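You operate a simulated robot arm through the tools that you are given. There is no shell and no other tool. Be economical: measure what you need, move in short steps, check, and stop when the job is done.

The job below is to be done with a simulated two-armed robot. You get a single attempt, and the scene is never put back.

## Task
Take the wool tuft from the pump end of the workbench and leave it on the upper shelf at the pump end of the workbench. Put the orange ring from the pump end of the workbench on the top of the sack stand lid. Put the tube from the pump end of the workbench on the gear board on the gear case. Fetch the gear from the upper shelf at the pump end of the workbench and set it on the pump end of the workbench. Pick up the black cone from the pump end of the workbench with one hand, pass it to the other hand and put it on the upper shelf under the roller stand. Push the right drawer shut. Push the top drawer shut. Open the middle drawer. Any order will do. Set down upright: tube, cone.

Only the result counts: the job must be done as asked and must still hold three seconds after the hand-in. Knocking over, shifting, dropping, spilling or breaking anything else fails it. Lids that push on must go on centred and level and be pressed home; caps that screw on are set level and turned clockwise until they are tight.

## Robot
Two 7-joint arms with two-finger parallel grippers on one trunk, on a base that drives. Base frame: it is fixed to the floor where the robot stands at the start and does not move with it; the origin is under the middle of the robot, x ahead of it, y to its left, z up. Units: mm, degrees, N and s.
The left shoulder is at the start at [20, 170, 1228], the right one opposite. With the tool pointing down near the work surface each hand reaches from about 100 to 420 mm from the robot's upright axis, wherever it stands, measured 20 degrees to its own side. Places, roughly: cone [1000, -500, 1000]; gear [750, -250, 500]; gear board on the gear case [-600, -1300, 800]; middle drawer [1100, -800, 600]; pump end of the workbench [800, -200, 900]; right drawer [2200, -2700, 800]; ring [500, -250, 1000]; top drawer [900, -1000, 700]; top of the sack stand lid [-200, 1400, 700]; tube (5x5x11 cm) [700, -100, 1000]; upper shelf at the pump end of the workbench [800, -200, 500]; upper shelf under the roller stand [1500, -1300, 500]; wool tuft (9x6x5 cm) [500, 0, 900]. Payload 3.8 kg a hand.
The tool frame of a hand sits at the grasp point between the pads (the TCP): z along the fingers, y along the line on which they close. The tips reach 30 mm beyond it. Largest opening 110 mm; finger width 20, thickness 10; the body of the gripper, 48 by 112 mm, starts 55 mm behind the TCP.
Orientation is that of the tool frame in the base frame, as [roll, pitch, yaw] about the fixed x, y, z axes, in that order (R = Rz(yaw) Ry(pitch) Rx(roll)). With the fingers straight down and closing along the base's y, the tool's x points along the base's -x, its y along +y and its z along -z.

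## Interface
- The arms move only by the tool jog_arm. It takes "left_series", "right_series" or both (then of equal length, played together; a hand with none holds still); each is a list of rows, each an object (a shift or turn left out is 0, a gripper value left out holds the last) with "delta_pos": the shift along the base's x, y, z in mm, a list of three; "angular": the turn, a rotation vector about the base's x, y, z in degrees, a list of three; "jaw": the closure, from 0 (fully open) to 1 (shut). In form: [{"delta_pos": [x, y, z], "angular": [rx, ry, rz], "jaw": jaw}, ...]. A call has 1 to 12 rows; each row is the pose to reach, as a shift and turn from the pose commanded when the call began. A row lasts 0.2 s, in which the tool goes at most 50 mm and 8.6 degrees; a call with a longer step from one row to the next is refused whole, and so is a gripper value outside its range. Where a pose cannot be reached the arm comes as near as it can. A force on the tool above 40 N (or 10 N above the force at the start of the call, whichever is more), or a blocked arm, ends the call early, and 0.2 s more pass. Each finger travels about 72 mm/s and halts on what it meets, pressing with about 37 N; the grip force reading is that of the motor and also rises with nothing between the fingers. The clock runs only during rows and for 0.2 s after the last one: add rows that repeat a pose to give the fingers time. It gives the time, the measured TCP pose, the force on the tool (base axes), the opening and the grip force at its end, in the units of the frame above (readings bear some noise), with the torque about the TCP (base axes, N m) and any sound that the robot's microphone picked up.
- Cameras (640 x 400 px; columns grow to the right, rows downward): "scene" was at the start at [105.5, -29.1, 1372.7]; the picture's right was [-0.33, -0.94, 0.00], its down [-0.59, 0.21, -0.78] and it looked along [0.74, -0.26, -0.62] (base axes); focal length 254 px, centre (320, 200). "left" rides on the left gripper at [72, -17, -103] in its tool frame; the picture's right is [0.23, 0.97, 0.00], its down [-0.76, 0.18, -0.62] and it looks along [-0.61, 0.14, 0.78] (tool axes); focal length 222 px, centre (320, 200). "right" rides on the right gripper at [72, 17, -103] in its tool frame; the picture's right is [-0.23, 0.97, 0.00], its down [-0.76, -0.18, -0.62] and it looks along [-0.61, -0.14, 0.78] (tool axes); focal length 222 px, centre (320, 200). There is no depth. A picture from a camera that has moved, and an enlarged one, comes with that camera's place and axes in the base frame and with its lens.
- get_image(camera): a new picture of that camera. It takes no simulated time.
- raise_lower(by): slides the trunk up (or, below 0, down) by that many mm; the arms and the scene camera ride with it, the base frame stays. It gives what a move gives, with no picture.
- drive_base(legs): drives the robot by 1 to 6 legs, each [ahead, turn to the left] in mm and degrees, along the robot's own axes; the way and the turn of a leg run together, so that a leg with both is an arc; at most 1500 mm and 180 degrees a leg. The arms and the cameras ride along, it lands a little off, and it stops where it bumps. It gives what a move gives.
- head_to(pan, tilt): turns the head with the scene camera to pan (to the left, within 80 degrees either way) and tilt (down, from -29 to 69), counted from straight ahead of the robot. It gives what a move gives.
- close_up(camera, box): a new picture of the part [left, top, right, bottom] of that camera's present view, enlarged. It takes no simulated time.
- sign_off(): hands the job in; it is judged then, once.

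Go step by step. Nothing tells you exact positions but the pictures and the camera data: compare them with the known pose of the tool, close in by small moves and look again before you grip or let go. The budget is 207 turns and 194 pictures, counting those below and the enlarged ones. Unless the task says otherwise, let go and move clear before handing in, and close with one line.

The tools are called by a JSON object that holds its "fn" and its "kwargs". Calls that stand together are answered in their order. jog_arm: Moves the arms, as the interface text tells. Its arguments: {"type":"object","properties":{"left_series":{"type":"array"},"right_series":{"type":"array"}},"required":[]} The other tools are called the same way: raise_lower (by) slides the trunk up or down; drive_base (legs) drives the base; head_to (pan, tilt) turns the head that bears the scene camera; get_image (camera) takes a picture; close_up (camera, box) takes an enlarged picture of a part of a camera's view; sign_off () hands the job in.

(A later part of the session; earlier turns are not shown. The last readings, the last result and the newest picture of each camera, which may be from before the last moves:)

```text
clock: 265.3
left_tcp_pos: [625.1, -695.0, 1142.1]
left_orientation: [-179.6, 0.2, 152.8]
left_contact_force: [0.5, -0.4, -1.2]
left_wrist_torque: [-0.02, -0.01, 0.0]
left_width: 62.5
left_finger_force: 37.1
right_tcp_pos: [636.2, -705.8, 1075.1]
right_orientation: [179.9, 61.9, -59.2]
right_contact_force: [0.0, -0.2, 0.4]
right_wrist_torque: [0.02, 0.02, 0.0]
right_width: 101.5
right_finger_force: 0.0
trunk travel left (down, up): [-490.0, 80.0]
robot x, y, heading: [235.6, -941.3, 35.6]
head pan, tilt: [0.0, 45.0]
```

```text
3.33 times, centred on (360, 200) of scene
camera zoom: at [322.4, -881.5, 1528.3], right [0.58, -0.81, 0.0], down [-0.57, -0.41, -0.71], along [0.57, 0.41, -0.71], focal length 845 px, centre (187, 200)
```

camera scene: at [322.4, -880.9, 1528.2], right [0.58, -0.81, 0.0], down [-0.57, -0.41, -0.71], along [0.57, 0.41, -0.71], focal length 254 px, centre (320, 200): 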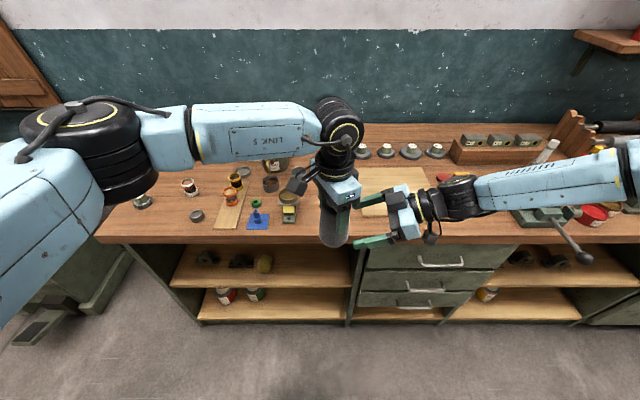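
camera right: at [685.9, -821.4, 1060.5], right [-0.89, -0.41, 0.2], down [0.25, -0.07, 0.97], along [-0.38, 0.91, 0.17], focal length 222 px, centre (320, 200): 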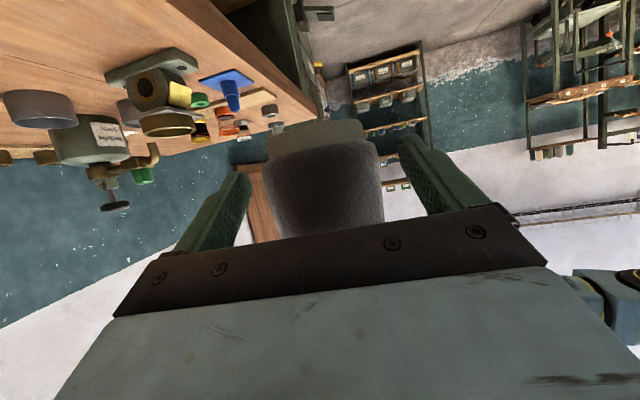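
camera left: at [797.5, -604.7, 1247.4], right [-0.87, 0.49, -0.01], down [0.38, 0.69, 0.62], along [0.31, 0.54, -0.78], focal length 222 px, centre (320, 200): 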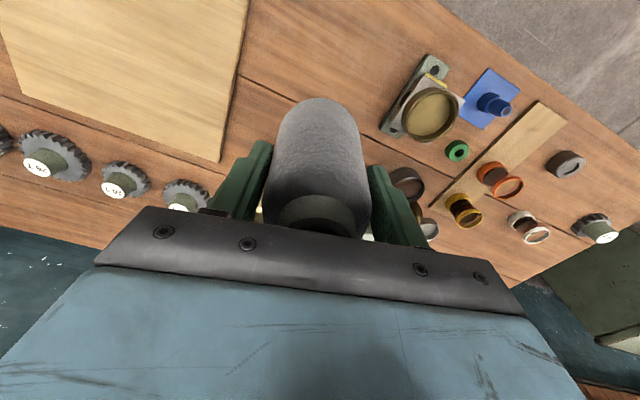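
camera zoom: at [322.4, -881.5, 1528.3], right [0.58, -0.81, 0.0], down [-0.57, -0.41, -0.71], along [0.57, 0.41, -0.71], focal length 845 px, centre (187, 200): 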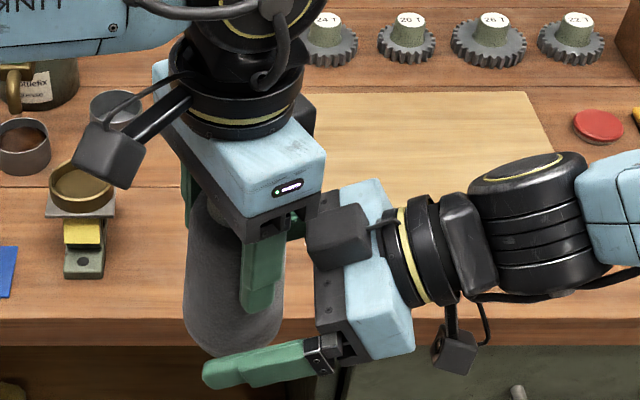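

{"fn": "jog_arm", "kwargs": {"right_series": [{"delta_pos": [-5, 6, 0]}, {"delta_pos": [-8, 11, 0]}, {"delta_pos": [-8, 11, 0], "jaw": 0.2}, {"delta_pos": [-8, 11, 0], "jaw": 0.35}, {"delta_pos": [-8, 11, 0], "jaw": 0.5}, {"delta_pos": [-8, 11, 0], "jaw": 0.5}]}}

{"fn": "close_up", "kwargs": {"camera": "scene", "box": [280, 140, 440, 260]}}

```text
clock: 266.7
left_tcp_pos: [623.5, -694.2, 1143.1]
left_orientation: [-179.7, -0.1, 152.8]
left_contact_force: [-10.4, 10.4, -1.5]
left_wrist_torque: [0.04, 0.56, -0.01]
left_width: 62.2
left_finger_force: 36.9
right_tcp_pos: [627.9, -696.3, 1074.8]
right_orientation: [180.0, 61.9, -59.2]
right_contact_force: [9.8, -11.0, -0.4]
right_wrist_torque: [0.72, 0.13, 0.07]
right_width: 68.8
right_finger_force: 36.7
trunk travel left (down, up): [-490.0, 80.0]
robot x, y, heading: [236.9, -943.2, 35.6]
head pan, tilt: [0.0, 45.0]
```

```text
3.33 times, centred on (360, 200) of scene
camera zoom: at [322.5, -881.8, 1528.3], right [0.58, -0.81, 0.0], down [-0.57, -0.41, -0.71], along [0.57, 0.41, -0.71], focal length 845 px, centre (187, 200)
```

zoom: 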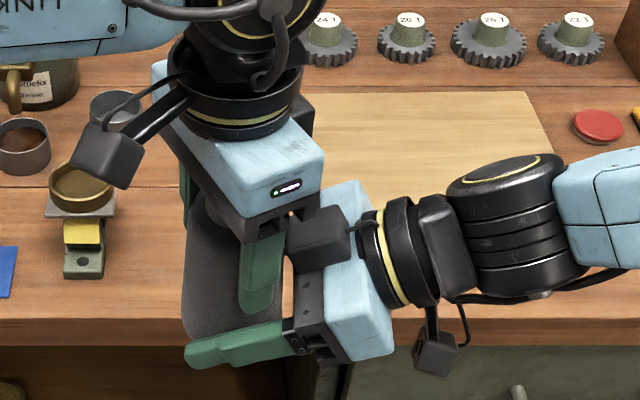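

Right hand now holds the lower body. Opening the left slightly and lifting it straight off.

{"fn": "jog_arm", "kwargs": {"left_series": [{"jaw": 0.36}, {"jaw": 0.36}, {"delta_pos": [0, 0, 15], "jaw": 0.36}, {"delta_pos": [0, 0, 40]}, {"delta_pos": [0, 0, 75]}, {"delta_pos": [0, 0, 110]}]}}

{"fn": "get_image", "kwargs": {"camera": "right"}}

{"fn": "get_image", "kwargs": {"camera": "scene"}}

```text
clock: 268.1
left_tcp_pos: [624.1, -692.8, 1252.6]
left_orientation: [-179.7, 0.1, 152.8]
left_contact_force: [-0.4, 0.2, -0.6]
left_wrist_torque: [-0.04, -0.03, 0.04]
left_width: 70.4
left_finger_force: 0.0
right_tcp_pos: [626.6, -696.1, 1074.4]
right_orientation: [-179.9, 62.0, -59.1]
right_contact_force: [0.0, 0.7, 0.0]
right_wrist_torque: [0.01, -0.01, -0.03]
right_width: 68.4
right_finger_force: 37.0
trunk travel left (down, up): [-490.0, 80.0]
robot x, y, heading: [234.6, -938.8, 35.6]
head pan, tilt: [0.0, 45.0]
```

```text
78 pictures are left
camera right: at [676.9, -811.3, 1059.9], right [-0.89, -0.41, 0.2], down [0.25, -0.07, 0.97], along [-0.38, 0.91, 0.17], focal length 222 px, centre (320, 200)
```

right: 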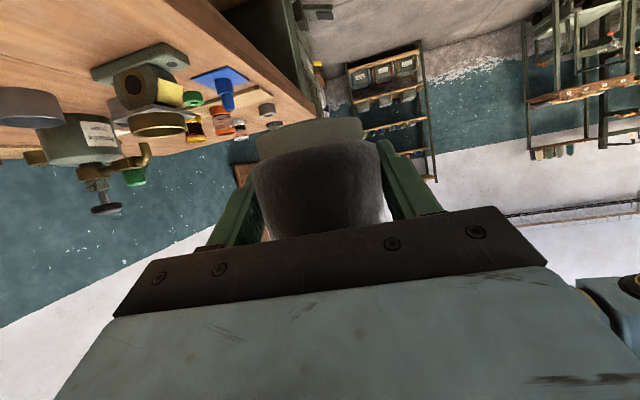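

```text
77 pictures are left
camera scene: at [322.3, -882.0, 1528.3], right [0.58, -0.81, 0.0], down [-0.57, -0.41, -0.71], along [0.57, 0.41, -0.71], focal length 254 px, centre (320, 200)
```

scene: 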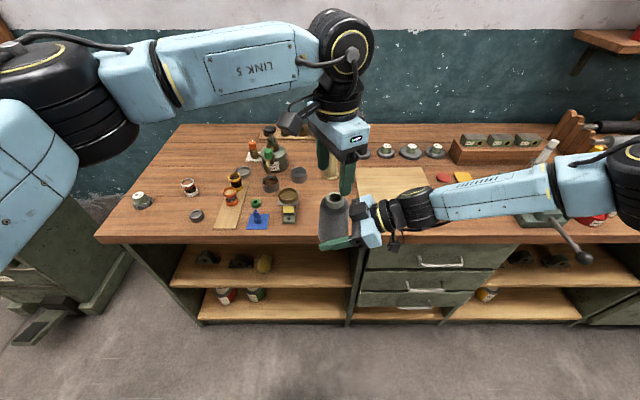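

The pass worked; the right hand holds the cone upright. Rotating the right hand to point forward, and tucking the left hand back.

{"fn": "jog_arm", "kwargs": {"left_series": [{"delta_pos": [-10, 0, 10]}, {"delta_pos": [-30, 10, 20]}, {"delta_pos": [-50, 20, 30]}, {"delta_pos": [-70, 35, 30]}, {"delta_pos": [-90, 50, 30]}, {"delta_pos": [-110, 65, 30]}, {"delta_pos": [-110, 65, 30]}, {"delta_pos": [-110, 65, 30]}, {"delta_pos": [-110, 65, 30]}, {"delta_pos": [-110, 65, 30]}], "right_series": [{"delta_pos": [11, -7, 0], "angular": [0, 0, -8.4]}, {"delta_pos": [22, -14, 0], "angular": [0, 0, -16.8]}, {"delta_pos": [33, -21, 0], "angular": [0, 0, -25.2]}, {"delta_pos": [44, -28, 0], "angular": [0, 0, -33.6]}, {"delta_pos": [55, -35, 0], "angular": [0, 0, -42]}, {"delta_pos": [66, -42, 0], "angular": [0, 0, -50.4]}, {"delta_pos": [77, -49, 0], "angular": [0, 0, -58.8]}, {"delta_pos": [88, -56, 0], "angular": [0, 0, -67.2]}, {"delta_pos": [99, -64, 0], "angular": [0, 0, -75.6]}, {"delta_pos": [110, -71, 0], "angular": [0, 0, -84]}]}}

{"fn": "get_image", "kwargs": {"camera": "scene"}}

```text
clock: 270.3
left_tcp_pos: [511.0, -635.1, 1285.6]
left_orientation: [-179.9, 0.1, 152.6]
left_contact_force: [-0.5, -0.5, 0.0]
left_wrist_torque: [0.09, -0.03, 0.0]
left_width: 70.7
left_finger_force: 0.0
right_tcp_pos: [698.9, -827.9, 1063.8]
right_orientation: [172.0, 62.1, -131.7]
right_contact_force: [0.5, -0.8, -0.7]
right_wrist_torque: [0.01, 0.02, 0.0]
right_width: 68.7
right_finger_force: 36.8
right hand out of reach, approached as far as the arm can: row 8, 9, 10
trunk travel left (down, up): [-490.0, 80.0]
robot x, y, heading: [237.4, -943.2, 35.5]
head pan, tilt: [0.0, 45.0]
```

```text
76 pictures are left
camera scene: at [320.1, -887.5, 1528.7], right [0.58, -0.81, 0.0], down [-0.57, -0.41, -0.71], along [0.58, 0.42, -0.7], focal length 254 px, centre (320, 200)
```

scene: 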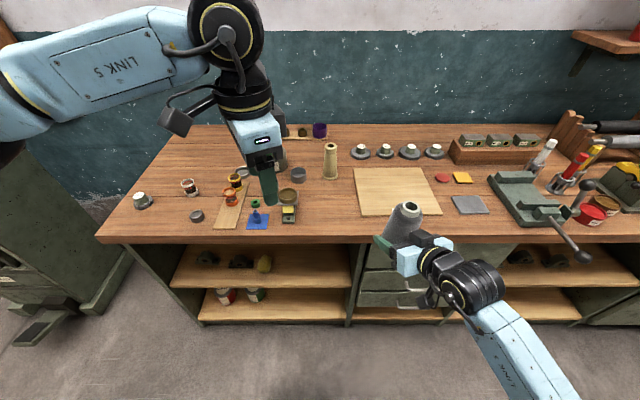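

The right hand is nearly aligned with an 8° roll error; extending forward a bit to fix its orientation.

{"fn": "jog_arm", "kwargs": {"right_series": [{"delta_pos": [20, 14, 3], "angular": [-0.6, -0.7, -3]}, {"delta_pos": [40, 29, 6], "angular": [-1.2, -1.4, -6]}, {"delta_pos": [60, 43, 9], "angular": [-1.9, -2.1, -9]}, {"delta_pos": [80, 58, 12], "angular": [-2.5, -2.8, -12]}, {"delta_pos": [80, 58, 12], "angular": [-2.5, -2.8, -12]}]}}

{"fn": "get_image", "kwargs": {"camera": "right"}}

```text
clock: 271.5
left_tcp_pos: [512.7, -629.9, 1283.2]
left_orientation: [-179.8, 0.2, 152.8]
left_contact_force: [0.3, -0.2, 0.4]
left_wrist_torque: [0.04, -0.05, -0.01]
left_width: 70.3
left_finger_force: 0.1
right_tcp_pos: [835.3, -842.3, 1093.9]
right_orientation: [179.9, 62.0, -136.8]
right_contact_force: [-0.6, 0.1, -0.5]
right_wrist_torque: [0.04, 0.02, -0.01]
right_width: 68.4
right_finger_force: 36.5
right hand out of reach, approached as far as the arm can: row 1, 2, 3, 4, 5
trunk travel left (down, up): [-490.0, 80.0]
robot x, y, heading: [237.0, -943.4, 35.8]
head pan, tilt: [0.0, 45.0]
```

```text
75 pictures are left
camera right: at [733.1, -914.7, 1077.6], right [-0.59, 0.78, 0.2], down [-0.02, -0.26, 0.96], along [0.81, 0.57, 0.17], focal length 222 px, centre (320, 200)
```

right: 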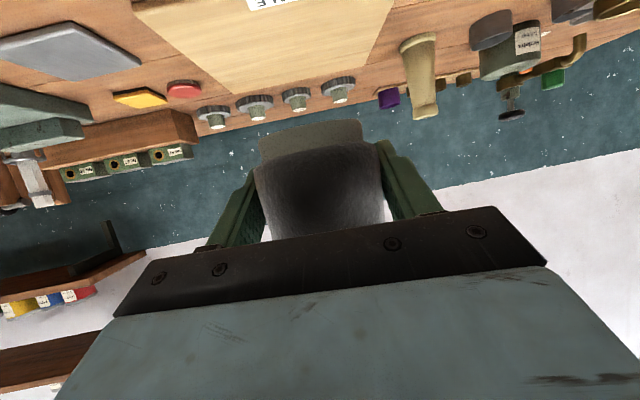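

Hand is now level and aligned. Backing out and driving along to the bay under the roller stand to look at it.

{"fn": "drive_base", "kwargs": {"legs": [[-180, 0], [0, -90], [620, 0], [0, 90]]}}

{"fn": "head_to", "kwargs": {"pan": 0, "tilt": 40}}

{"fn": "get_image", "kwargs": {"camera": "scene"}}

```text
clock: 283.9
left_tcp_pos: [724.9, -1259.9, 1283.1]
left_orientation: [-179.7, 0.3, 152.6]
left_contact_force: [0.4, 0.4, 0.1]
left_wrist_torque: [0.03, 0.01, -0.01]
left_width: 70.3
left_finger_force: 0.1
right_tcp_pos: [1047.7, -1472.3, 1092.2]
right_orientation: [180.0, 61.9, -136.8]
right_contact_force: [-0.8, -0.4, -0.6]
right_wrist_torque: [0.01, 0.02, -0.02]
right_width: 68.4
right_finger_force: 37.3
trunk travel left (down, up): [-490.0, 80.0]
robot x, y, heading: [450.5, -1571.4, 35.8]
head pan, tilt: [0.0, 45.0]
```

```text
clock: 284.5
left_tcp_pos: [724.5, -1259.6, 1283.0]
left_orientation: [-179.5, 0.1, 152.6]
left_contact_force: [0.5, -0.7, -0.1]
left_wrist_torque: [-0.04, -0.02, 0.06]
left_width: 70.5
left_finger_force: 0.0
right_tcp_pos: [1047.3, -1471.9, 1092.4]
right_orientation: [179.9, 61.9, -136.7]
right_contact_force: [0.1, 0.3, -2.0]
right_wrist_torque: [-0.04, -0.03, -0.04]
right_width: 68.5
right_finger_force: 36.8
trunk travel left (down, up): [-490.0, 80.0]
robot x, y, heading: [449.4, -1572.0, 35.8]
head pan, tilt: [0.0, 40.0]
```

```text
74 pictures are left
camera scene: at [536.7, -1509.3, 1535.5], right [0.58, -0.81, 0.0], down [-0.52, -0.37, -0.77], along [0.62, 0.45, -0.64], focal length 254 px, centre (320, 200)
```

scene: 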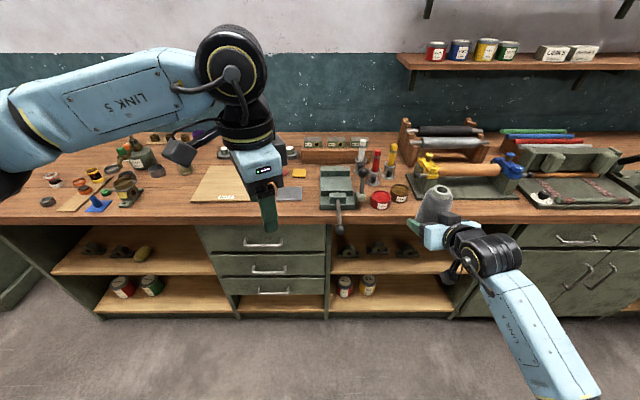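

The bay right of the drawers (along ≈1380–1960) has three bearing blocks; free room is at its right side (~along 1865). Shifting right, then lowering.

{"fn": "jog_arm", "kwargs": {"left_series": [{"delta_pos": [-12, -9, 35]}, {"delta_pos": [-24, -18, 70]}, {"delta_pos": [-36, -26, 105]}, {"delta_pos": [-49, -35, 130]}]}}

{"fn": "drive_base", "kwargs": {"legs": [[0, -90], [272, 0], [0, 90]]}}

{"fn": "raise_lower", "kwargs": {"by": -400}}

{"fn": "head_to", "kwargs": {"pan": -10, "tilt": 30}}

{"fn": "get_image", "kwargs": {"camera": "scene"}}

```text
clock: 285.5
left_tcp_pos: [675.7, -1295.0, 1413.4]
left_orientation: [-179.7, 0.2, 152.6]
left_contact_force: [-0.1, -0.3, 0.2]
left_wrist_torque: [0.03, -0.02, 0.0]
left_width: 70.3
left_finger_force: 0.1
right_tcp_pos: [1046.5, -1472.7, 1093.0]
right_orientation: [-180.0, 61.9, -136.8]
right_contact_force: [-0.5, -0.7, -1.7]
right_wrist_torque: [-0.01, 0.01, 0.03]
right_width: 68.5
right_finger_force: 36.7
trunk travel left (down, up): [-490.0, 80.0]
robot x, y, heading: [447.7, -1569.5, 35.6]
head pan, tilt: [0.0, 40.0]
```

```text
clock: 295.2
left_tcp_pos: [832.8, -1517.9, 1411.8]
left_orientation: [-179.6, 0.1, 153.2]
left_contact_force: [-0.2, -0.6, -0.6]
left_wrist_torque: [0.0, 0.01, 0.01]
left_width: 70.6
left_finger_force: 0.0
right_tcp_pos: [1206.3, -1692.3, 1092.2]
right_orientation: [-180.0, 62.0, -136.2]
right_contact_force: [-0.2, 0.1, -1.2]
right_wrist_torque: [0.02, -0.02, 0.01]
right_width: 68.6
right_finger_force: 37.6
trunk travel left (down, up): [-490.0, 80.0]
robot x, y, heading: [605.0, -1798.0, 36.1]
head pan, tilt: [0.0, 40.0]
```

```text
clock: 299.0
left_tcp_pos: [834.3, -1518.9, 1013.2]
left_orientation: [-179.7, 0.2, 153.1]
left_contact_force: [0.1, 0.2, 0.0]
left_wrist_torque: [0.0, -0.02, -0.03]
left_width: 70.4
left_finger_force: 0.0
right_tcp_pos: [1206.7, -1692.7, 691.7]
right_orientation: [179.9, 61.8, -136.2]
right_contact_force: [0.1, 0.4, -1.8]
right_wrist_torque: [0.01, 0.01, 0.01]
right_width: 68.2
right_finger_force: 37.0
trunk travel left (down, up): [-90.0, 480.0]
robot x, y, heading: [610.4, -1795.5, 36.1]
head pan, tilt: [0.0, 40.0]
```

```text
clock: 299.7
left_tcp_pos: [834.0, -1518.3, 1012.8]
left_orientation: [-179.7, 0.1, 153.2]
left_contact_force: [0.6, 0.5, 0.1]
left_wrist_torque: [0.03, 0.0, -0.01]
left_width: 70.4
left_finger_force: 0.0
right_tcp_pos: [1205.7, -1692.2, 692.5]
right_orientation: [-180.0, 61.8, -136.2]
right_contact_force: [-0.1, -0.3, -0.7]
right_wrist_torque: [0.0, -0.03, -0.01]
right_width: 68.3
right_finger_force: 36.8
trunk travel left (down, up): [-90.0, 480.0]
robot x, y, heading: [603.7, -1793.8, 36.2]
head pan, tilt: [-10.0, 30.0]
```

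```text
73 pictures are left
camera scene: at [708.7, -1744.9, 1150.8], right [0.44, -0.9, 0.0], down [-0.45, -0.22, -0.87], along [0.78, 0.38, -0.5], focal length 254 px, centre (320, 200)
```

scene: 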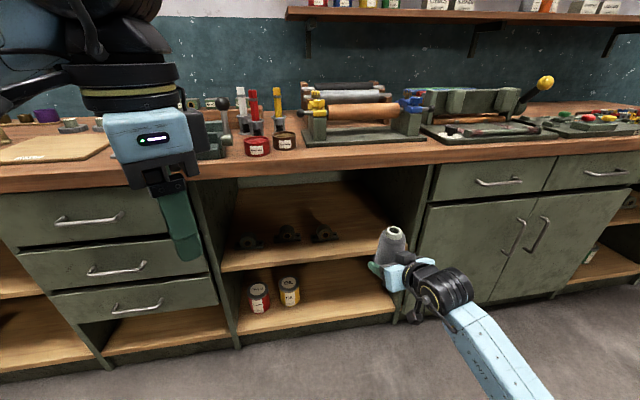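

{"fn": "jog_arm", "kwargs": {"right_series": [{"delta_pos": [0, 0, -40]}, {"delta_pos": [0, 0, -80]}, {"delta_pos": [0, 0, -120]}]}}

{"fn": "drive_base", "kwargs": {"legs": [[290, 0]]}}

{"fn": "get_image", "kwargs": {"camera": "right"}}

{"fn": "get_image", "kwargs": {"camera": "scene"}}

```text
clock: 300.5
left_tcp_pos: [833.4, -1518.7, 1012.5]
left_orientation: [-179.7, 0.1, 153.2]
left_contact_force: [0.1, 0.3, 0.0]
left_wrist_torque: [-0.01, -0.02, -0.02]
left_width: 70.7
left_finger_force: 0.1
right_tcp_pos: [1201.1, -1700.0, 567.3]
right_orientation: [168.9, 61.3, -148.8]
right_contact_force: [1.4, 0.7, -1.5]
right_wrist_torque: [-0.01, 0.01, 0.01]
right_width: 68.5
right_finger_force: 37.3
right hand out of reach, approached as far as the arm can: row 1, 2, 3
trunk travel left (down, up): [-90.0, 480.0]
robot x, y, heading: [609.2, -1799.6, 36.2]
head pan, tilt: [-10.0, 30.0]
```

```text
clock: 302.5
left_tcp_pos: [1068.3, -1346.0, 1014.0]
left_orientation: [-179.7, 0.1, 153.3]
left_contact_force: [-0.8, 0.4, -1.1]
left_wrist_torque: [0.05, 0.01, 0.01]
left_width: 70.2
left_finger_force: 0.1
right_tcp_pos: [1434.1, -1526.2, 565.5]
right_orientation: [169.2, 61.1, -148.5]
right_contact_force: [0.2, -0.6, -1.4]
right_wrist_torque: [0.0, 0.0, -0.02]
right_width: 68.3
right_finger_force: 36.7
trunk travel left (down, up): [-90.0, 480.0]
robot x, y, heading: [844.7, -1622.6, 36.7]
head pan, tilt: [-10.0, 30.0]
```

```text
72 pictures are left
camera right: at [1327.8, -1594.9, 553.1], right [-0.54, 0.79, 0.29], down [0.04, -0.32, 0.95], along [0.84, 0.52, 0.15], focal length 222 px, centre (320, 200)
```

right: 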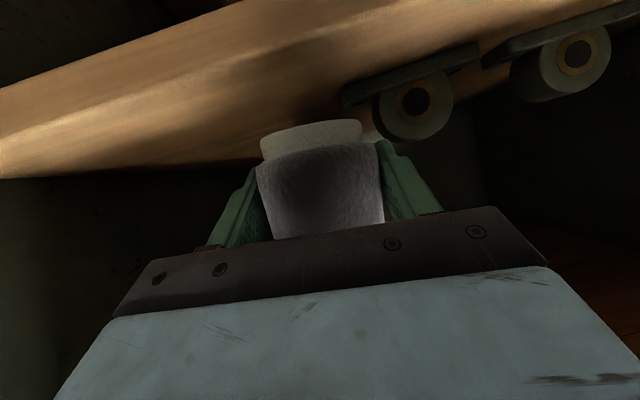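

```text
71 pictures are left
camera scene: at [943.5, -1572.9, 1150.8], right [0.44, -0.9, 0.0], down [-0.45, -0.22, -0.87], along [0.78, 0.38, -0.5], focal length 254 px, centre (320, 200)
```

scene: 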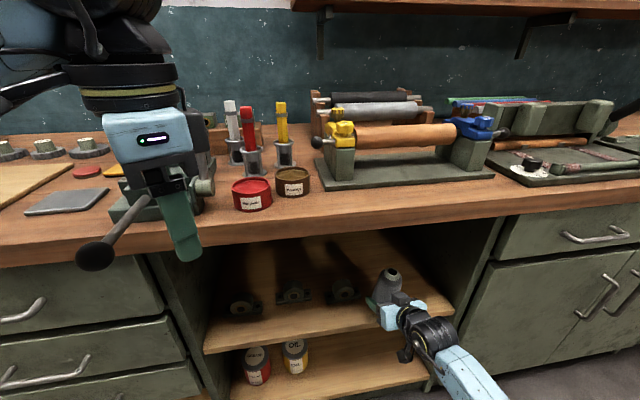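

The arm's low reach skews the cone slightly; I'll raise the arm relative to the trunk and lower the trunk instead.

{"fn": "jog_arm", "kwargs": {"right_series": [{"delta_pos": [0, 0, 40]}, {"delta_pos": [0, 0, 80]}]}}

{"fn": "raise_lower", "kwargs": {"by": -88}}

{"fn": "get_image", "kwargs": {"camera": "right"}}

```text
clock: 303.1
left_tcp_pos: [1068.0, -1345.9, 1013.4]
left_orientation: [-179.7, 0.2, 153.3]
left_contact_force: [0.4, 0.6, 0.1]
left_wrist_torque: [0.0, 0.03, -0.01]
left_width: 70.5
left_finger_force: 0.1
right_tcp_pos: [1434.0, -1526.8, 646.0]
right_orientation: [169.1, 61.1, -148.5]
right_contact_force: [-0.1, 0.7, -1.1]
right_wrist_torque: [0.01, -0.02, 0.01]
right_width: 68.3
right_finger_force: 37.1
trunk travel left (down, up): [-90.0, 480.0]
robot x, y, heading: [839.9, -1620.1, 36.4]
head pan, tilt: [-10.0, 30.0]
```

```text
clock: 304.4
left_tcp_pos: [1067.3, -1345.7, 924.6]
left_orientation: [-179.7, 0.2, 153.3]
left_contact_force: [-0.6, -0.3, -0.3]
left_wrist_torque: [0.0, 0.02, 0.02]
left_width: 70.3
left_finger_force: 0.2
right_tcp_pos: [1434.7, -1527.3, 556.5]
right_orientation: [169.2, 61.1, -148.5]
right_contact_force: [0.1, -0.3, -0.9]
right_wrist_torque: [0.03, 0.0, 0.0]
right_width: 68.3
right_finger_force: 36.6
trunk travel left (down, up): [-2.0, 568.0]
robot x, y, heading: [841.0, -1626.6, 36.4]
head pan, tilt: [-10.0, 30.0]
```

```text
70 pictures are left
camera right: at [1327.7, -1595.3, 544.4], right [-0.54, 0.79, 0.29], down [0.04, -0.32, 0.95], along [0.84, 0.52, 0.15], focal length 222 px, centre (320, 200)
```

right: 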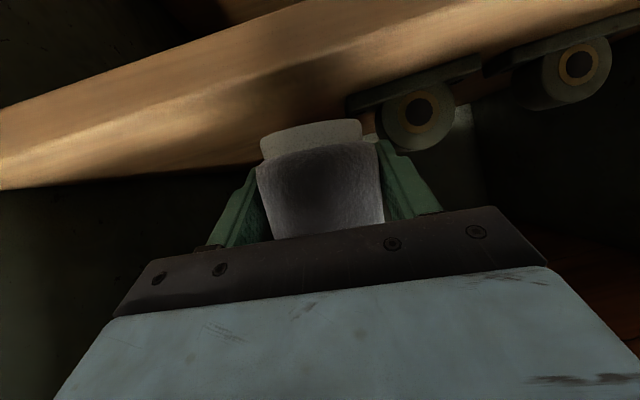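

{"fn": "jog_arm", "kwargs": {"right_series": [{"delta_pos": [11, 4, 0], "angular": [-1.1, -0.7, -2.4]}, {"delta_pos": [27, 13, 0], "angular": [-2.25, -1.4, -4.75]}, {"delta_pos": [44, 24, 0], "angular": [-3.4, -2.1, -7.1]}, {"delta_pos": [65, 35, 0], "angular": [-4.5, -2.75, -9.5]}, {"delta_pos": [65, 35, 0], "angular": [-4.5, -2.75, -9.5]}]}}

{"fn": "get_image", "kwargs": {"camera": "right"}}

{"fn": "get_image", "kwargs": {"camera": "scene"}}

```text
clock: 305.6
left_tcp_pos: [1067.9, -1345.5, 925.0]
left_orientation: [-179.8, 0.2, 153.3]
left_contact_force: [-0.8, 0.1, -1.0]
left_wrist_torque: [0.02, -0.03, -0.01]
left_width: 70.3
left_finger_force: 0.0
right_tcp_pos: [1487.8, -1584.2, 538.0]
right_orientation: [176.2, 60.7, -148.6]
right_contact_force: [-0.5, -0.1, -0.8]
right_wrist_torque: [-0.01, 0.03, 0.0]
right_width: 68.2
right_finger_force: 37.1
right hand out of reach, approached as far as the arm can: row 1, 2, 3, 4, 5
trunk travel left (down, up): [-2.0, 568.0]
robot x, y, heading: [843.0, -1625.6, 36.2]
head pan, tilt: [-10.0, 30.0]
```

```text
69 pictures are left
camera right: at [1374.2, -1640.1, 526.6], right [-0.46, 0.86, 0.23], down [-0.02, -0.27, 0.96], along [0.89, 0.44, 0.14], focal length 222 px, centre (320, 200)
```

right: 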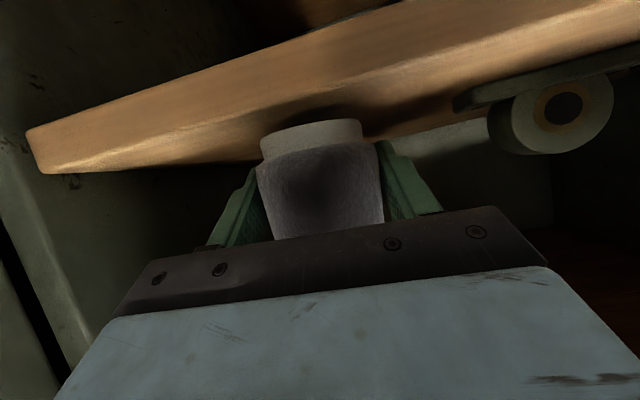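

```text
68 pictures are left
camera scene: at [943.2, -1572.9, 1062.9], right [0.44, -0.9, 0.0], down [-0.45, -0.22, -0.87], along [0.78, 0.38, -0.5], focal length 254 px, centre (320, 200)
```

scene: 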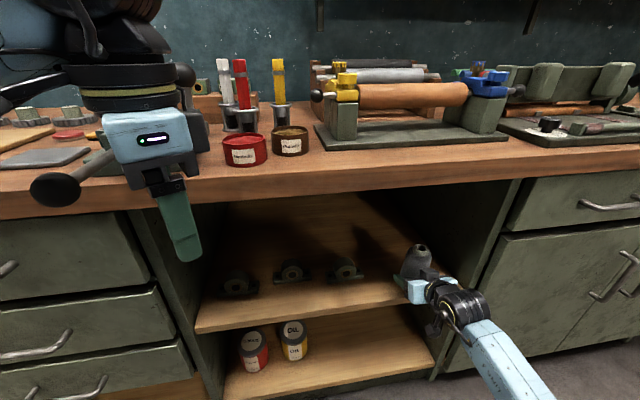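

Orientation is now within ~2°. I'll raise the left hand clear of the vise, then drive 65 mm forward so the cone is fully over the shelf.

{"fn": "jog_arm", "kwargs": {"left_series": [{"delta_pos": [0, 0, 45]}, {"delta_pos": [0, 0, 90]}, {"delta_pos": [0, 0, 135]}, {"delta_pos": [0, 0, 180]}]}}

{"fn": "drive_base", "kwargs": {"legs": [[65, 0]]}}

{"fn": "get_image", "kwargs": {"camera": "scene"}}

{"fn": "get_image", "kwargs": {"camera": "right"}}

```text
clock: 306.6
left_tcp_pos: [1060.1, -1355.8, 1092.6]
left_orientation: [-179.7, 0.4, 153.4]
left_contact_force: [0.0, -0.3, -0.2]
left_wrist_torque: [-0.04, 0.0, 0.0]
left_width: 70.0
left_finger_force: 0.1
left hand out of reach, approached as far as the arm can: row 4
right_tcp_pos: [1486.1, -1583.3, 538.4]
right_orientation: [176.2, 60.7, -148.6]
right_contact_force: [1.1, -0.4, -0.9]
right_wrist_torque: [0.01, 0.03, 0.0]
right_width: 68.0
right_finger_force: 36.6
trunk travel left (down, up): [-2.0, 568.0]
robot x, y, heading: [841.4, -1627.3, 36.5]
head pan, tilt: [-10.0, 30.0]
```

```text
clock: 307.6
left_tcp_pos: [1113.6, -1315.5, 1092.5]
left_orientation: [-179.6, 0.2, 153.4]
left_contact_force: [-0.5, -0.4, -0.2]
left_wrist_torque: [0.02, 0.01, 0.01]
left_width: 70.6
left_finger_force: 0.0
right_tcp_pos: [1539.2, -1544.2, 537.9]
right_orientation: [176.3, 60.5, -148.6]
right_contact_force: [0.0, -0.1, -1.6]
right_wrist_torque: [-0.02, 0.0, 0.01]
right_width: 68.3
right_finger_force: 36.8
trunk travel left (down, up): [-2.0, 568.0]
robot x, y, heading: [893.5, -1587.4, 36.2]
head pan, tilt: [-10.0, 30.0]
```

```text
67 pictures are left
camera scene: at [996.2, -1534.2, 1062.8], right [0.44, -0.9, 0.0], down [-0.45, -0.22, -0.87], along [0.78, 0.38, -0.5], focal length 254 px, centre (320, 200)
```

scene: 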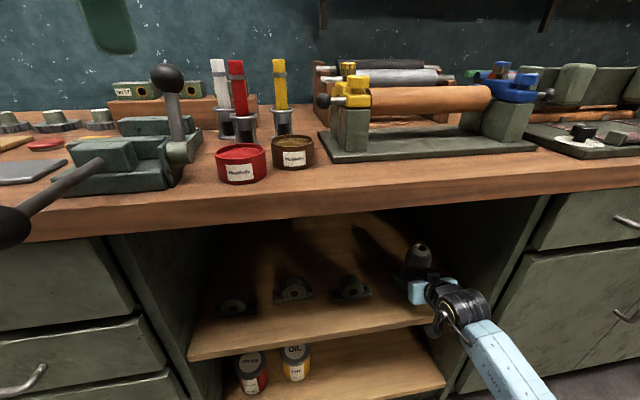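

```text
66 pictures are left
camera right: at [1426.7, -1601.2, 526.5], right [-0.46, 0.86, 0.23], down [-0.02, -0.27, 0.96], along [0.89, 0.44, 0.14], focal length 222 px, centre (320, 200)
```

right: 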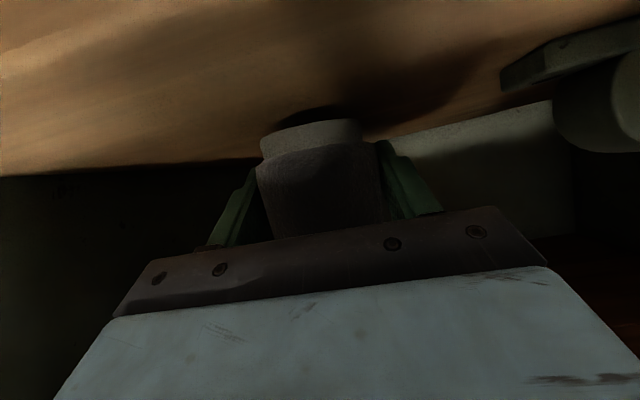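

{"fn": "jog_arm", "kwargs": {"right_series": [{"delta_pos": [0, 0, -4]}, {"delta_pos": [0, 0, -8]}, {"delta_pos": [0, 0, -11]}, {"delta_pos": [0, 0, -11]}]}}

{"fn": "get_image", "kwargs": {"camera": "right"}}

```text
clock: 308.6
left_tcp_pos: [1113.3, -1316.9, 1093.8]
left_orientation: [-179.7, 0.3, 153.5]
left_contact_force: [0.4, 0.4, 0.0]
left_wrist_torque: [-0.02, 0.0, -0.01]
left_width: 70.5
left_finger_force: 0.0
right_tcp_pos: [1540.1, -1544.7, 527.7]
right_orientation: [176.2, 60.9, -148.6]
right_contact_force: [-0.3, 0.2, 5.7]
right_wrist_torque: [-0.11, -0.16, -0.04]
right_width: 68.2
right_finger_force: 37.2
trunk travel left (down, up): [-2.0, 568.0]
robot x, y, heading: [894.3, -1587.1, 36.4]
head pan, tilt: [-10.0, 30.0]
```

```text
65 pictures are left
camera right: at [1427.2, -1601.2, 516.4], right [-0.46, 0.86, 0.23], down [-0.02, -0.27, 0.96], along [0.89, 0.44, 0.15], focal length 222 px, centre (320, 200)
```

right: 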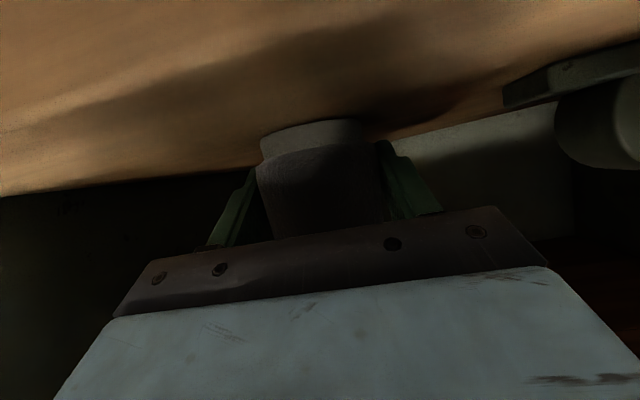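

{"fn": "jog_arm", "kwargs": {"right_series": [{"delta_pos": [0, 0, -2]}, {"delta_pos": [0, 0, -2], "jaw": 0.3}, {"delta_pos": [0, 0, -2], "jaw": 0.15}, {"delta_pos": [0, 0, 0], "jaw": 0.05}, {"delta_pos": [0, 0, 0], "jaw": 0.05}]}}

{"fn": "get_image", "kwargs": {"camera": "right"}}

```text
clock: 309.8
left_tcp_pos: [1112.5, -1315.2, 1093.6]
left_orientation: [-179.7, 0.2, 153.4]
left_contact_force: [0.1, -0.7, -0.1]
left_wrist_torque: [0.01, -0.02, 0.02]
left_width: 70.5
left_finger_force: 0.1
right_tcp_pos: [1541.0, -1545.2, 528.7]
right_orientation: [176.0, 60.7, -149.0]
right_contact_force: [-0.2, -0.1, 0.2]
right_wrist_torque: [0.0, -0.02, -0.02]
right_width: 104.7
right_finger_force: 0.0
trunk travel left (down, up): [-2.0, 568.0]
robot x, y, heading: [894.7, -1585.4, 36.6]
head pan, tilt: [-10.0, 30.0]
```

```text
64 pictures are left
camera right: at [1427.0, -1601.5, 515.9], right [-0.46, 0.86, 0.23], down [-0.02, -0.27, 0.96], along [0.89, 0.44, 0.14], focal length 222 px, centre (320, 200)
```

right: 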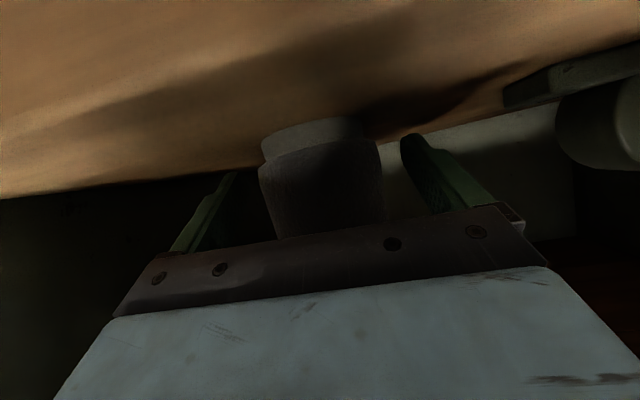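

Cone released and standing. Backing straight out with the base.

{"fn": "drive_base", "kwargs": {"legs": [[-280, 0]]}}

{"fn": "get_image", "kwargs": {"camera": "scene"}}

{"fn": "get_image", "kwargs": {"camera": "right"}}

```text
clock: 311.7
left_tcp_pos: [890.6, -1477.8, 1093.6]
left_orientation: [-179.8, 0.3, 153.6]
left_contact_force: [0.0, 0.1, 0.8]
left_wrist_torque: [-0.01, 0.02, 0.0]
left_width: 70.3
left_finger_force: 0.1
right_tcp_pos: [1319.1, -1705.5, 526.8]
right_orientation: [176.0, 60.7, -148.7]
right_contact_force: [-0.7, -0.7, 0.2]
right_wrist_torque: [0.01, 0.04, 0.01]
right_width: 104.6
right_finger_force: 0.0
trunk travel left (down, up): [-2.0, 568.0]
robot x, y, heading: [674.3, -1752.8, 36.7]
head pan, tilt: [-10.0, 30.0]
```

```text
63 pictures are left
camera scene: at [774.9, -1696.6, 1062.9], right [0.45, -0.9, 0.0], down [-0.45, -0.22, -0.87], along [0.78, 0.39, -0.5], focal length 254 px, centre (320, 200)
```

scene: 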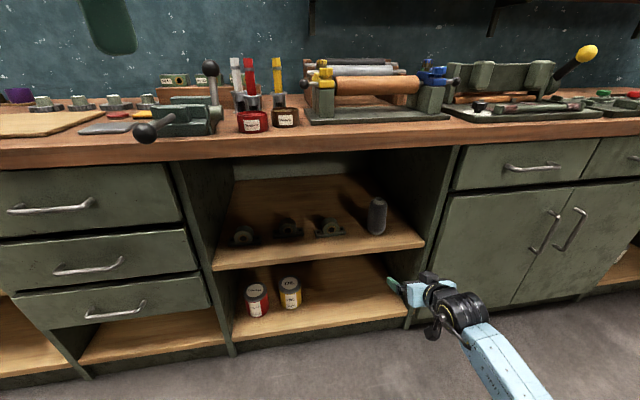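

```text
62 pictures are left
camera right: at [1206.3, -1762.5, 515.9], right [-0.46, 0.86, 0.23], down [-0.02, -0.27, 0.96], along [0.89, 0.44, 0.14], focal length 222 px, centre (320, 200)
```

right: 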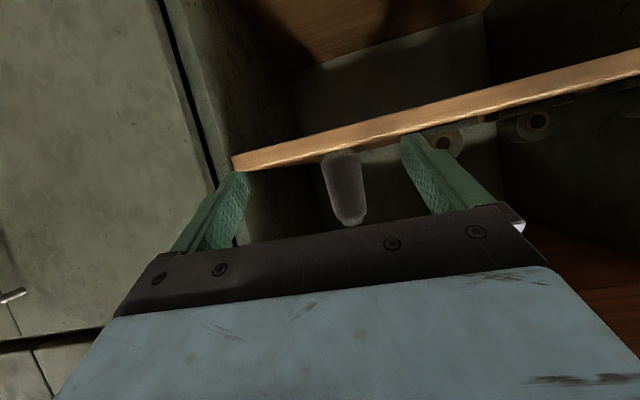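

Cone stands upright on the shelf. Next the right drawer: raising up and looking down the bench.

{"fn": "raise_lower", "kwargs": {"by": 300}}

{"fn": "drive_base", "kwargs": {"legs": [[0, -90]]}}

{"fn": "head_to", "kwargs": {"pan": 20, "tilt": 30}}

{"fn": "get_image", "kwargs": {"camera": "scene"}}

```text
clock: 314.7
left_tcp_pos: [891.6, -1476.2, 1392.4]
left_orientation: [-179.8, 0.2, 153.6]
left_contact_force: [-0.3, -0.7, 0.2]
left_wrist_torque: [0.02, -0.02, 0.01]
left_width: 70.3
left_finger_force: 0.0
right_tcp_pos: [1319.8, -1705.7, 827.9]
right_orientation: [176.0, 60.6, -148.7]
right_contact_force: [-0.6, 0.1, -0.7]
right_wrist_torque: [0.0, -0.03, 0.01]
right_width: 104.5
right_finger_force: 0.0
trunk travel left (down, up): [-302.0, 268.0]
robot x, y, heading: [673.6, -1747.7, 36.6]
head pan, tilt: [-10.0, 30.0]
```

```text
clock: 318.9
left_tcp_pos: [944.6, -1966.7, 1392.5]
left_orientation: [-179.7, 0.3, 63.7]
left_contact_force: [0.0, -1.0, -0.1]
left_wrist_torque: [0.01, 0.01, -0.04]
left_width: 70.2
left_finger_force: 0.0
right_tcp_pos: [717.3, -2394.4, 827.7]
right_orientation: [175.8, 60.7, 121.2]
right_contact_force: [0.0, 0.0, -0.1]
right_wrist_torque: [-0.01, 0.0, -0.01]
right_width: 104.3
right_finger_force: 0.1
trunk travel left (down, up): [-302.0, 268.0]
robot x, y, heading: [674.0, -1751.9, -53.3]
head pan, tilt: [-10.0, 30.0]
```

```text
clock: 319.9
left_tcp_pos: [945.3, -1965.9, 1393.4]
left_orientation: [-179.7, 0.3, 63.7]
left_contact_force: [0.4, -0.5, 0.1]
left_wrist_torque: [-0.02, 0.01, 0.02]
left_width: 70.3
left_finger_force: 0.1
right_tcp_pos: [717.9, -2392.9, 827.7]
right_orientation: [175.9, 60.8, 121.4]
right_contact_force: [-1.0, 0.3, -0.9]
right_wrist_torque: [-0.02, -0.04, -0.03]
right_width: 104.4
right_finger_force: 0.1
trunk travel left (down, up): [-302.0, 268.0]
robot x, y, heading: [675.7, -1747.4, -53.6]
head pan, tilt: [20.0, 30.0]
```

```text
61 pictures are left
camera scene: at [765.0, -1816.1, 1362.9], right [-0.55, -0.83, 0.0], down [-0.42, 0.28, -0.87], along [0.72, -0.48, -0.5], focal length 254 px, centre (320, 200)
```

scene: 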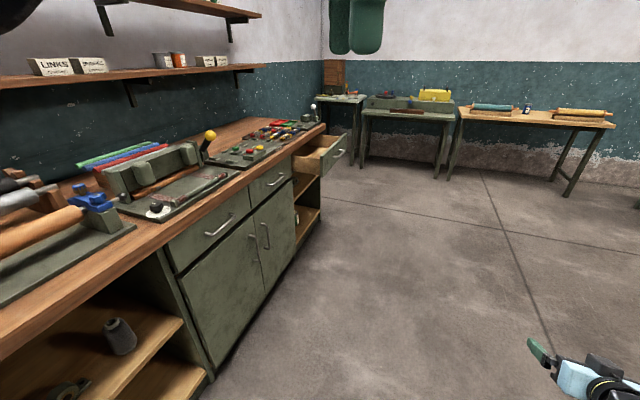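

The open right drawer is near along ≈3080. Driving down to it.

{"fn": "drive_base", "kwargs": {"legs": [[1130, 0], [0, 90]]}}

{"fn": "head_to", "kwargs": {"pan": -20, "tilt": 35}}

{"fn": "get_image", "kwargs": {"camera": "scene"}}

{"fn": "get_image", "kwargs": {"camera": "right"}}

```text
clock: 329.3
left_tcp_pos: [1553.8, -2364.3, 1393.0]
left_orientation: [-179.6, 0.3, 153.9]
left_contact_force: [-0.4, 0.2, -0.8]
left_wrist_torque: [0.0, 0.0, -0.02]
left_width: 70.3
left_finger_force: 0.0
right_tcp_pos: [1983.5, -2591.3, 827.3]
right_orientation: [175.9, 60.7, -148.4]
right_contact_force: [-1.1, 0.1, 0.2]
right_wrist_torque: [-0.04, 0.0, -0.03]
right_width: 104.5
right_finger_force: 0.1
trunk travel left (down, up): [-302.0, 268.0]
robot x, y, heading: [1337.9, -2636.8, 36.8]
head pan, tilt: [20.0, 30.0]
```

```text
clock: 330.4
left_tcp_pos: [1555.9, -2365.0, 1392.4]
left_orientation: [-179.7, 0.2, 153.9]
left_contact_force: [0.3, 0.4, -0.3]
left_wrist_torque: [0.01, 0.04, -0.02]
left_width: 70.3
left_finger_force: 0.0
right_tcp_pos: [1984.4, -2591.2, 827.5]
right_orientation: [175.9, 60.7, -148.6]
right_contact_force: [-0.4, -0.3, 0.1]
right_wrist_torque: [-0.01, 0.0, -0.06]
right_width: 104.5
right_finger_force: 0.0
trunk travel left (down, up): [-302.0, 268.0]
robot x, y, heading: [1336.4, -2637.5, 36.5]
head pan, tilt: [-20.0, 35.0]
```

```text
60 pictures are left
camera scene: at [1442.7, -2600.1, 1355.1], right [0.29, -0.96, 0.0], down [-0.55, -0.17, -0.82], along [0.78, 0.24, -0.57], focal length 254 px, centre (320, 200)
```

scene: 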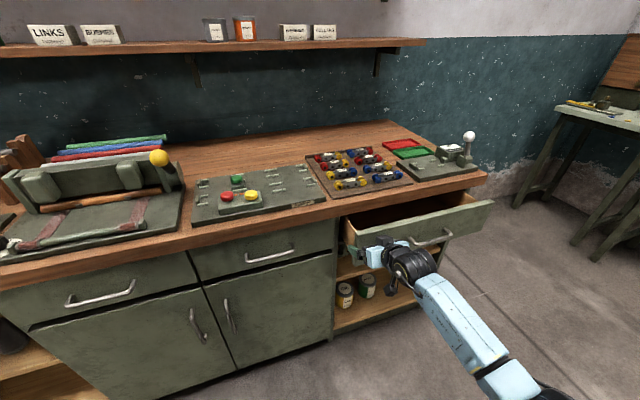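

```text
59 pictures are left
camera right: at [1870.9, -2648.2, 816.0], right [-0.46, 0.85, 0.23], down [-0.02, -0.27, 0.96], along [0.89, 0.44, 0.14], focal length 222 px, centre (320, 200)
```

right: 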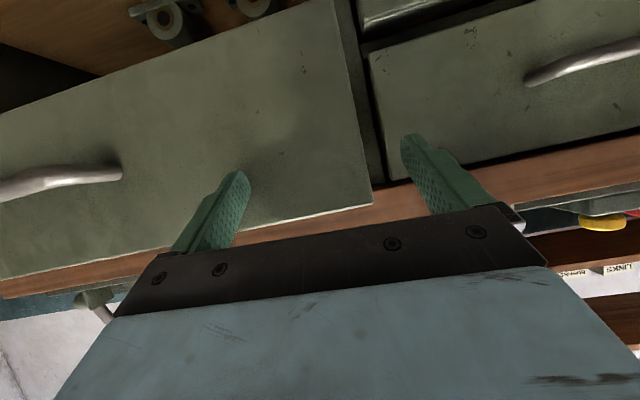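

The hand is at the drawer's left edge; I'll close the jaw, back up and shift right toward the drawer's middle, keeping clear of the handle.

{"fn": "jog_arm", "kwargs": {"right_series": [{"jaw": 0.5}, {"jaw": 1}, {"jaw": 1}, {"jaw": 1}]}}

{"fn": "drive_base", "kwargs": {"legs": [[-120, 0], [0, -90], [140, 0], [0, 90]]}}

{"fn": "get_image", "kwargs": {"camera": "scene"}}

{"fn": "get_image", "kwargs": {"camera": "right"}}

```text
clock: 331.4
left_tcp_pos: [1554.6, -2364.7, 1392.7]
left_orientation: [-179.7, 0.2, 153.9]
left_contact_force: [-0.1, -0.3, -0.2]
left_wrist_torque: [-0.07, 0.02, -0.01]
left_width: 70.6
left_finger_force: 0.0
right_tcp_pos: [1984.4, -2590.4, 827.6]
right_orientation: [176.1, 60.7, -148.4]
right_contact_force: [0.0, 0.2, 0.4]
right_wrist_torque: [0.01, 0.0, -0.03]
right_width: 0.0
right_finger_force: 35.4
trunk travel left (down, up): [-302.0, 268.0]
robot x, y, heading: [1336.3, -2640.4, 36.6]
head pan, tilt: [-20.0, 35.0]
```

```text
clock: 341.2
left_tcp_pos: [1543.9, -2556.6, 1393.7]
left_orientation: [-179.6, 0.3, 152.8]
left_contact_force: [-0.9, 0.2, -1.3]
left_wrist_torque: [0.01, 0.01, 0.03]
left_width: 70.4
left_finger_force: 0.1
right_tcp_pos: [1969.4, -2790.0, 827.0]
right_orientation: [176.0, 60.7, -149.4]
right_contact_force: [-0.4, -0.6, -0.2]
right_wrist_torque: [0.0, 0.04, -0.02]
right_width: 0.0
right_finger_force: 36.6
trunk travel left (down, up): [-302.0, 268.0]
robot x, y, heading: [1324.9, -2824.7, 35.7]
head pan, tilt: [-20.0, 35.0]
```

```text
58 pictures are left
camera scene: at [1428.0, -2787.9, 1355.1], right [0.27, -0.96, 0.0], down [-0.55, -0.15, -0.82], along [0.79, 0.22, -0.57], focal length 254 px, centre (320, 200)
```

scene: 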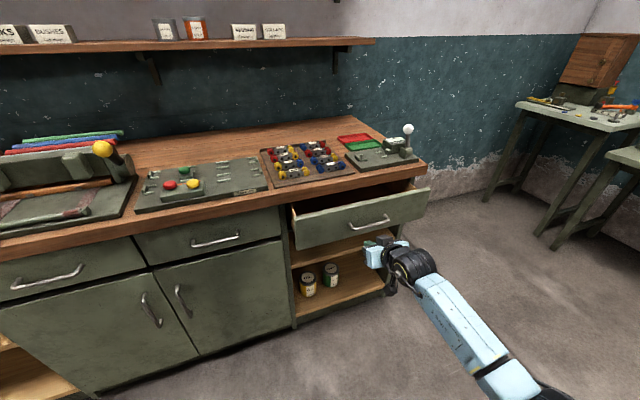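

```text
57 pictures are left
camera right: at [1855.1, -2844.2, 815.9], right [-0.45, 0.86, 0.23], down [-0.02, -0.27, 0.96], along [0.89, 0.43, 0.14], focal length 222 px, centre (320, 200)
```

right: 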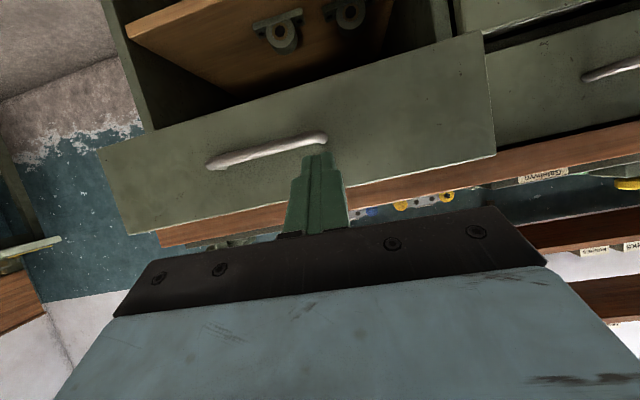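

Aligned just above the handle's left end. Driving forward to push the drawer in.

{"fn": "drive_base", "kwargs": {"legs": [[205, 0]]}}

{"fn": "get_image", "kwargs": {"camera": "right"}}

{"fn": "get_image", "kwargs": {"camera": "scene"}}

```text
clock: 342.9
left_tcp_pos: [1706.7, -2437.3, 1392.6]
left_orientation: [-179.7, 0.2, 152.9]
left_contact_force: [0.4, 0.5, -0.5]
left_wrist_torque: [0.01, 0.02, -0.01]
left_width: 70.5
left_finger_force: 0.0
right_tcp_pos: [2131.5, -2672.1, 827.0]
right_orientation: [175.9, 60.5, -149.5]
right_contact_force: [0.2, 0.3, -0.6]
right_wrist_torque: [0.03, 0.0, 0.0]
right_width: 0.1
right_finger_force: 36.6
trunk travel left (down, up): [-302.0, 268.0]
robot x, y, heading: [1482.6, -2707.7, 35.6]
head pan, tilt: [-20.0, 35.0]
```

```text
56 pictures are left
camera right: at [2017.7, -2726.5, 815.5], right [-0.45, 0.86, 0.23], down [-0.02, -0.27, 0.96], along [0.89, 0.43, 0.14], focal length 222 px, centre (320, 200)
```

right: 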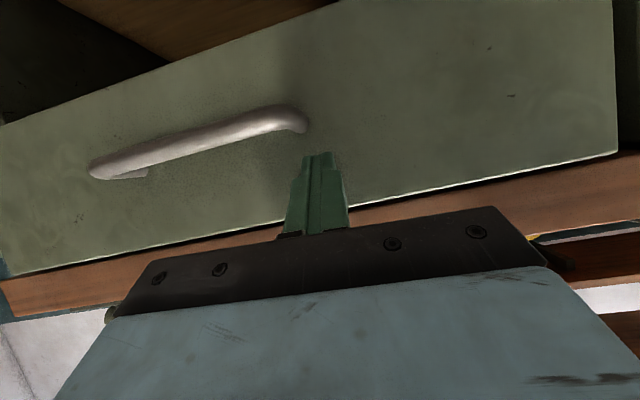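

```text
55 pictures are left
camera scene: at [1590.9, -2670.7, 1355.0], right [0.27, -0.96, 0.0], down [-0.55, -0.16, -0.82], along [0.79, 0.22, -0.57], focal length 254 px, centre (320, 200)
```

scene: 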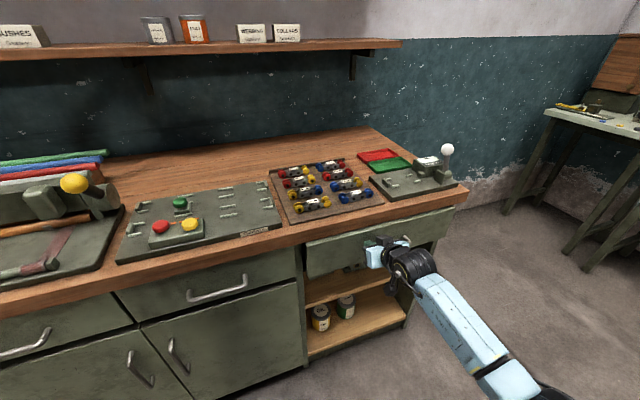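

{"fn": "drive_base", "kwargs": {"legs": [[50, 0]]}}

{"fn": "get_image", "kwargs": {"camera": "scene"}}

```text
clock: 343.8
left_tcp_pos: [1732.1, -2420.6, 1393.7]
left_orientation: [-179.7, 0.3, 152.8]
left_contact_force: [-0.1, 0.2, 0.0]
left_wrist_torque: [-0.01, 0.02, 0.0]
left_width: 70.6
left_finger_force: 0.1
right_tcp_pos: [2153.6, -2656.4, 828.0]
right_orientation: [175.8, 60.6, -149.6]
right_contact_force: [-16.4, -8.3, 7.5]
right_wrist_torque: [0.08, -0.15, 0.19]
right_width: 0.0
right_finger_force: 37.1
trunk travel left (down, up): [-302.0, 268.0]
robot x, y, heading: [1513.6, -2691.3, 35.3]
head pan, tilt: [-20.0, 35.0]
stopped in leg 1: the force on the tool passed its limit at 156 N (the readings are from after the stop); the commanded pose is now the measured one
```

```text
54 pictures are left
camera scene: at [1615.5, -2653.0, 1355.2], right [0.27, -0.96, 0.0], down [-0.55, -0.15, -0.82], along [0.79, 0.22, -0.57], focal length 254 px, centre (320, 200)
```

scene: 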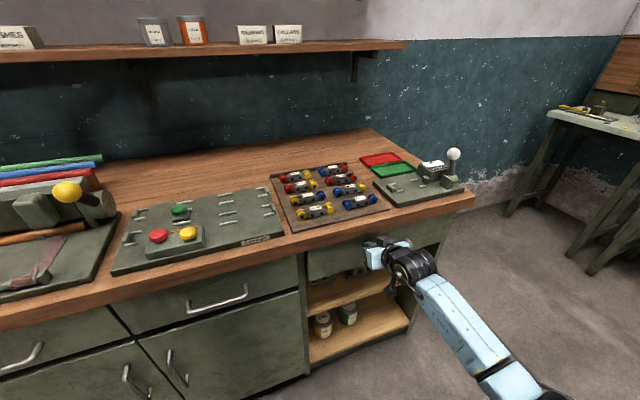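

It hit its end stop. Backing off to verify it is flush.

{"fn": "drive_base", "kwargs": {"legs": [[-250, 0]]}}

{"fn": "get_image", "kwargs": {"camera": "right"}}

{"fn": "close_up", "kwargs": {"camera": "scene", "box": [200, 150, 480, 325]}}

```text
clock: 345.6
left_tcp_pos: [1530.1, -2565.0, 1391.5]
left_orientation: [-179.6, 0.1, 152.9]
left_contact_force: [-0.1, 0.0, 0.1]
left_wrist_torque: [-0.01, -0.06, 0.0]
left_width: 70.0
left_finger_force: 0.0
right_tcp_pos: [1951.2, -2800.8, 828.4]
right_orientation: [175.8, 60.4, -149.5]
right_contact_force: [-0.8, -0.5, 0.7]
right_wrist_torque: [0.02, 0.02, 0.01]
right_width: 0.2
right_finger_force: 36.9
trunk travel left (down, up): [-302.0, 268.0]
robot x, y, heading: [1308.4, -2836.2, 35.4]
head pan, tilt: [-20.0, 35.0]
```

```text
53 pictures are left
camera right: at [1837.4, -2855.9, 816.4], right [-0.45, 0.86, 0.23], down [-0.02, -0.27, 0.96], along [0.89, 0.43, 0.14], focal length 222 px, centre (320, 200)
```

right: 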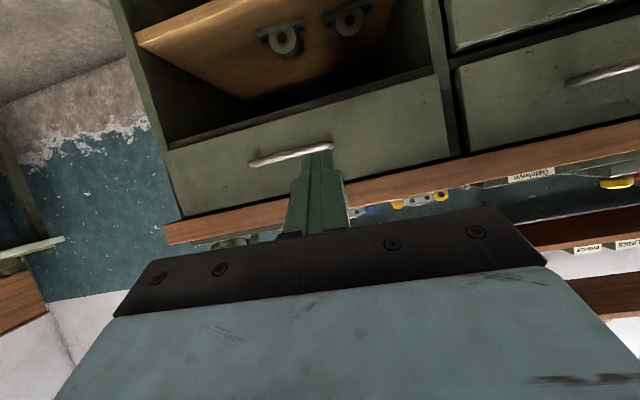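

```text
2.29 times, centred on (340, 238) of scene
camera zoom: at [1413.2, -2798.3, 1355.2], right [0.27, -0.96, 0.0], down [-0.55, -0.15, -0.82], along [0.79, 0.22, -0.57], focal length 580 px, centre (274, 114)
```

zoom: 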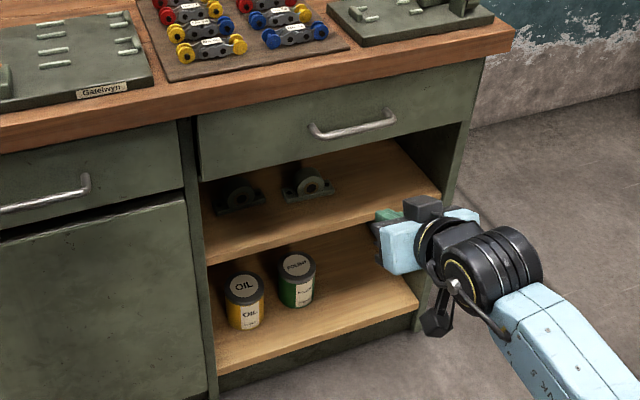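

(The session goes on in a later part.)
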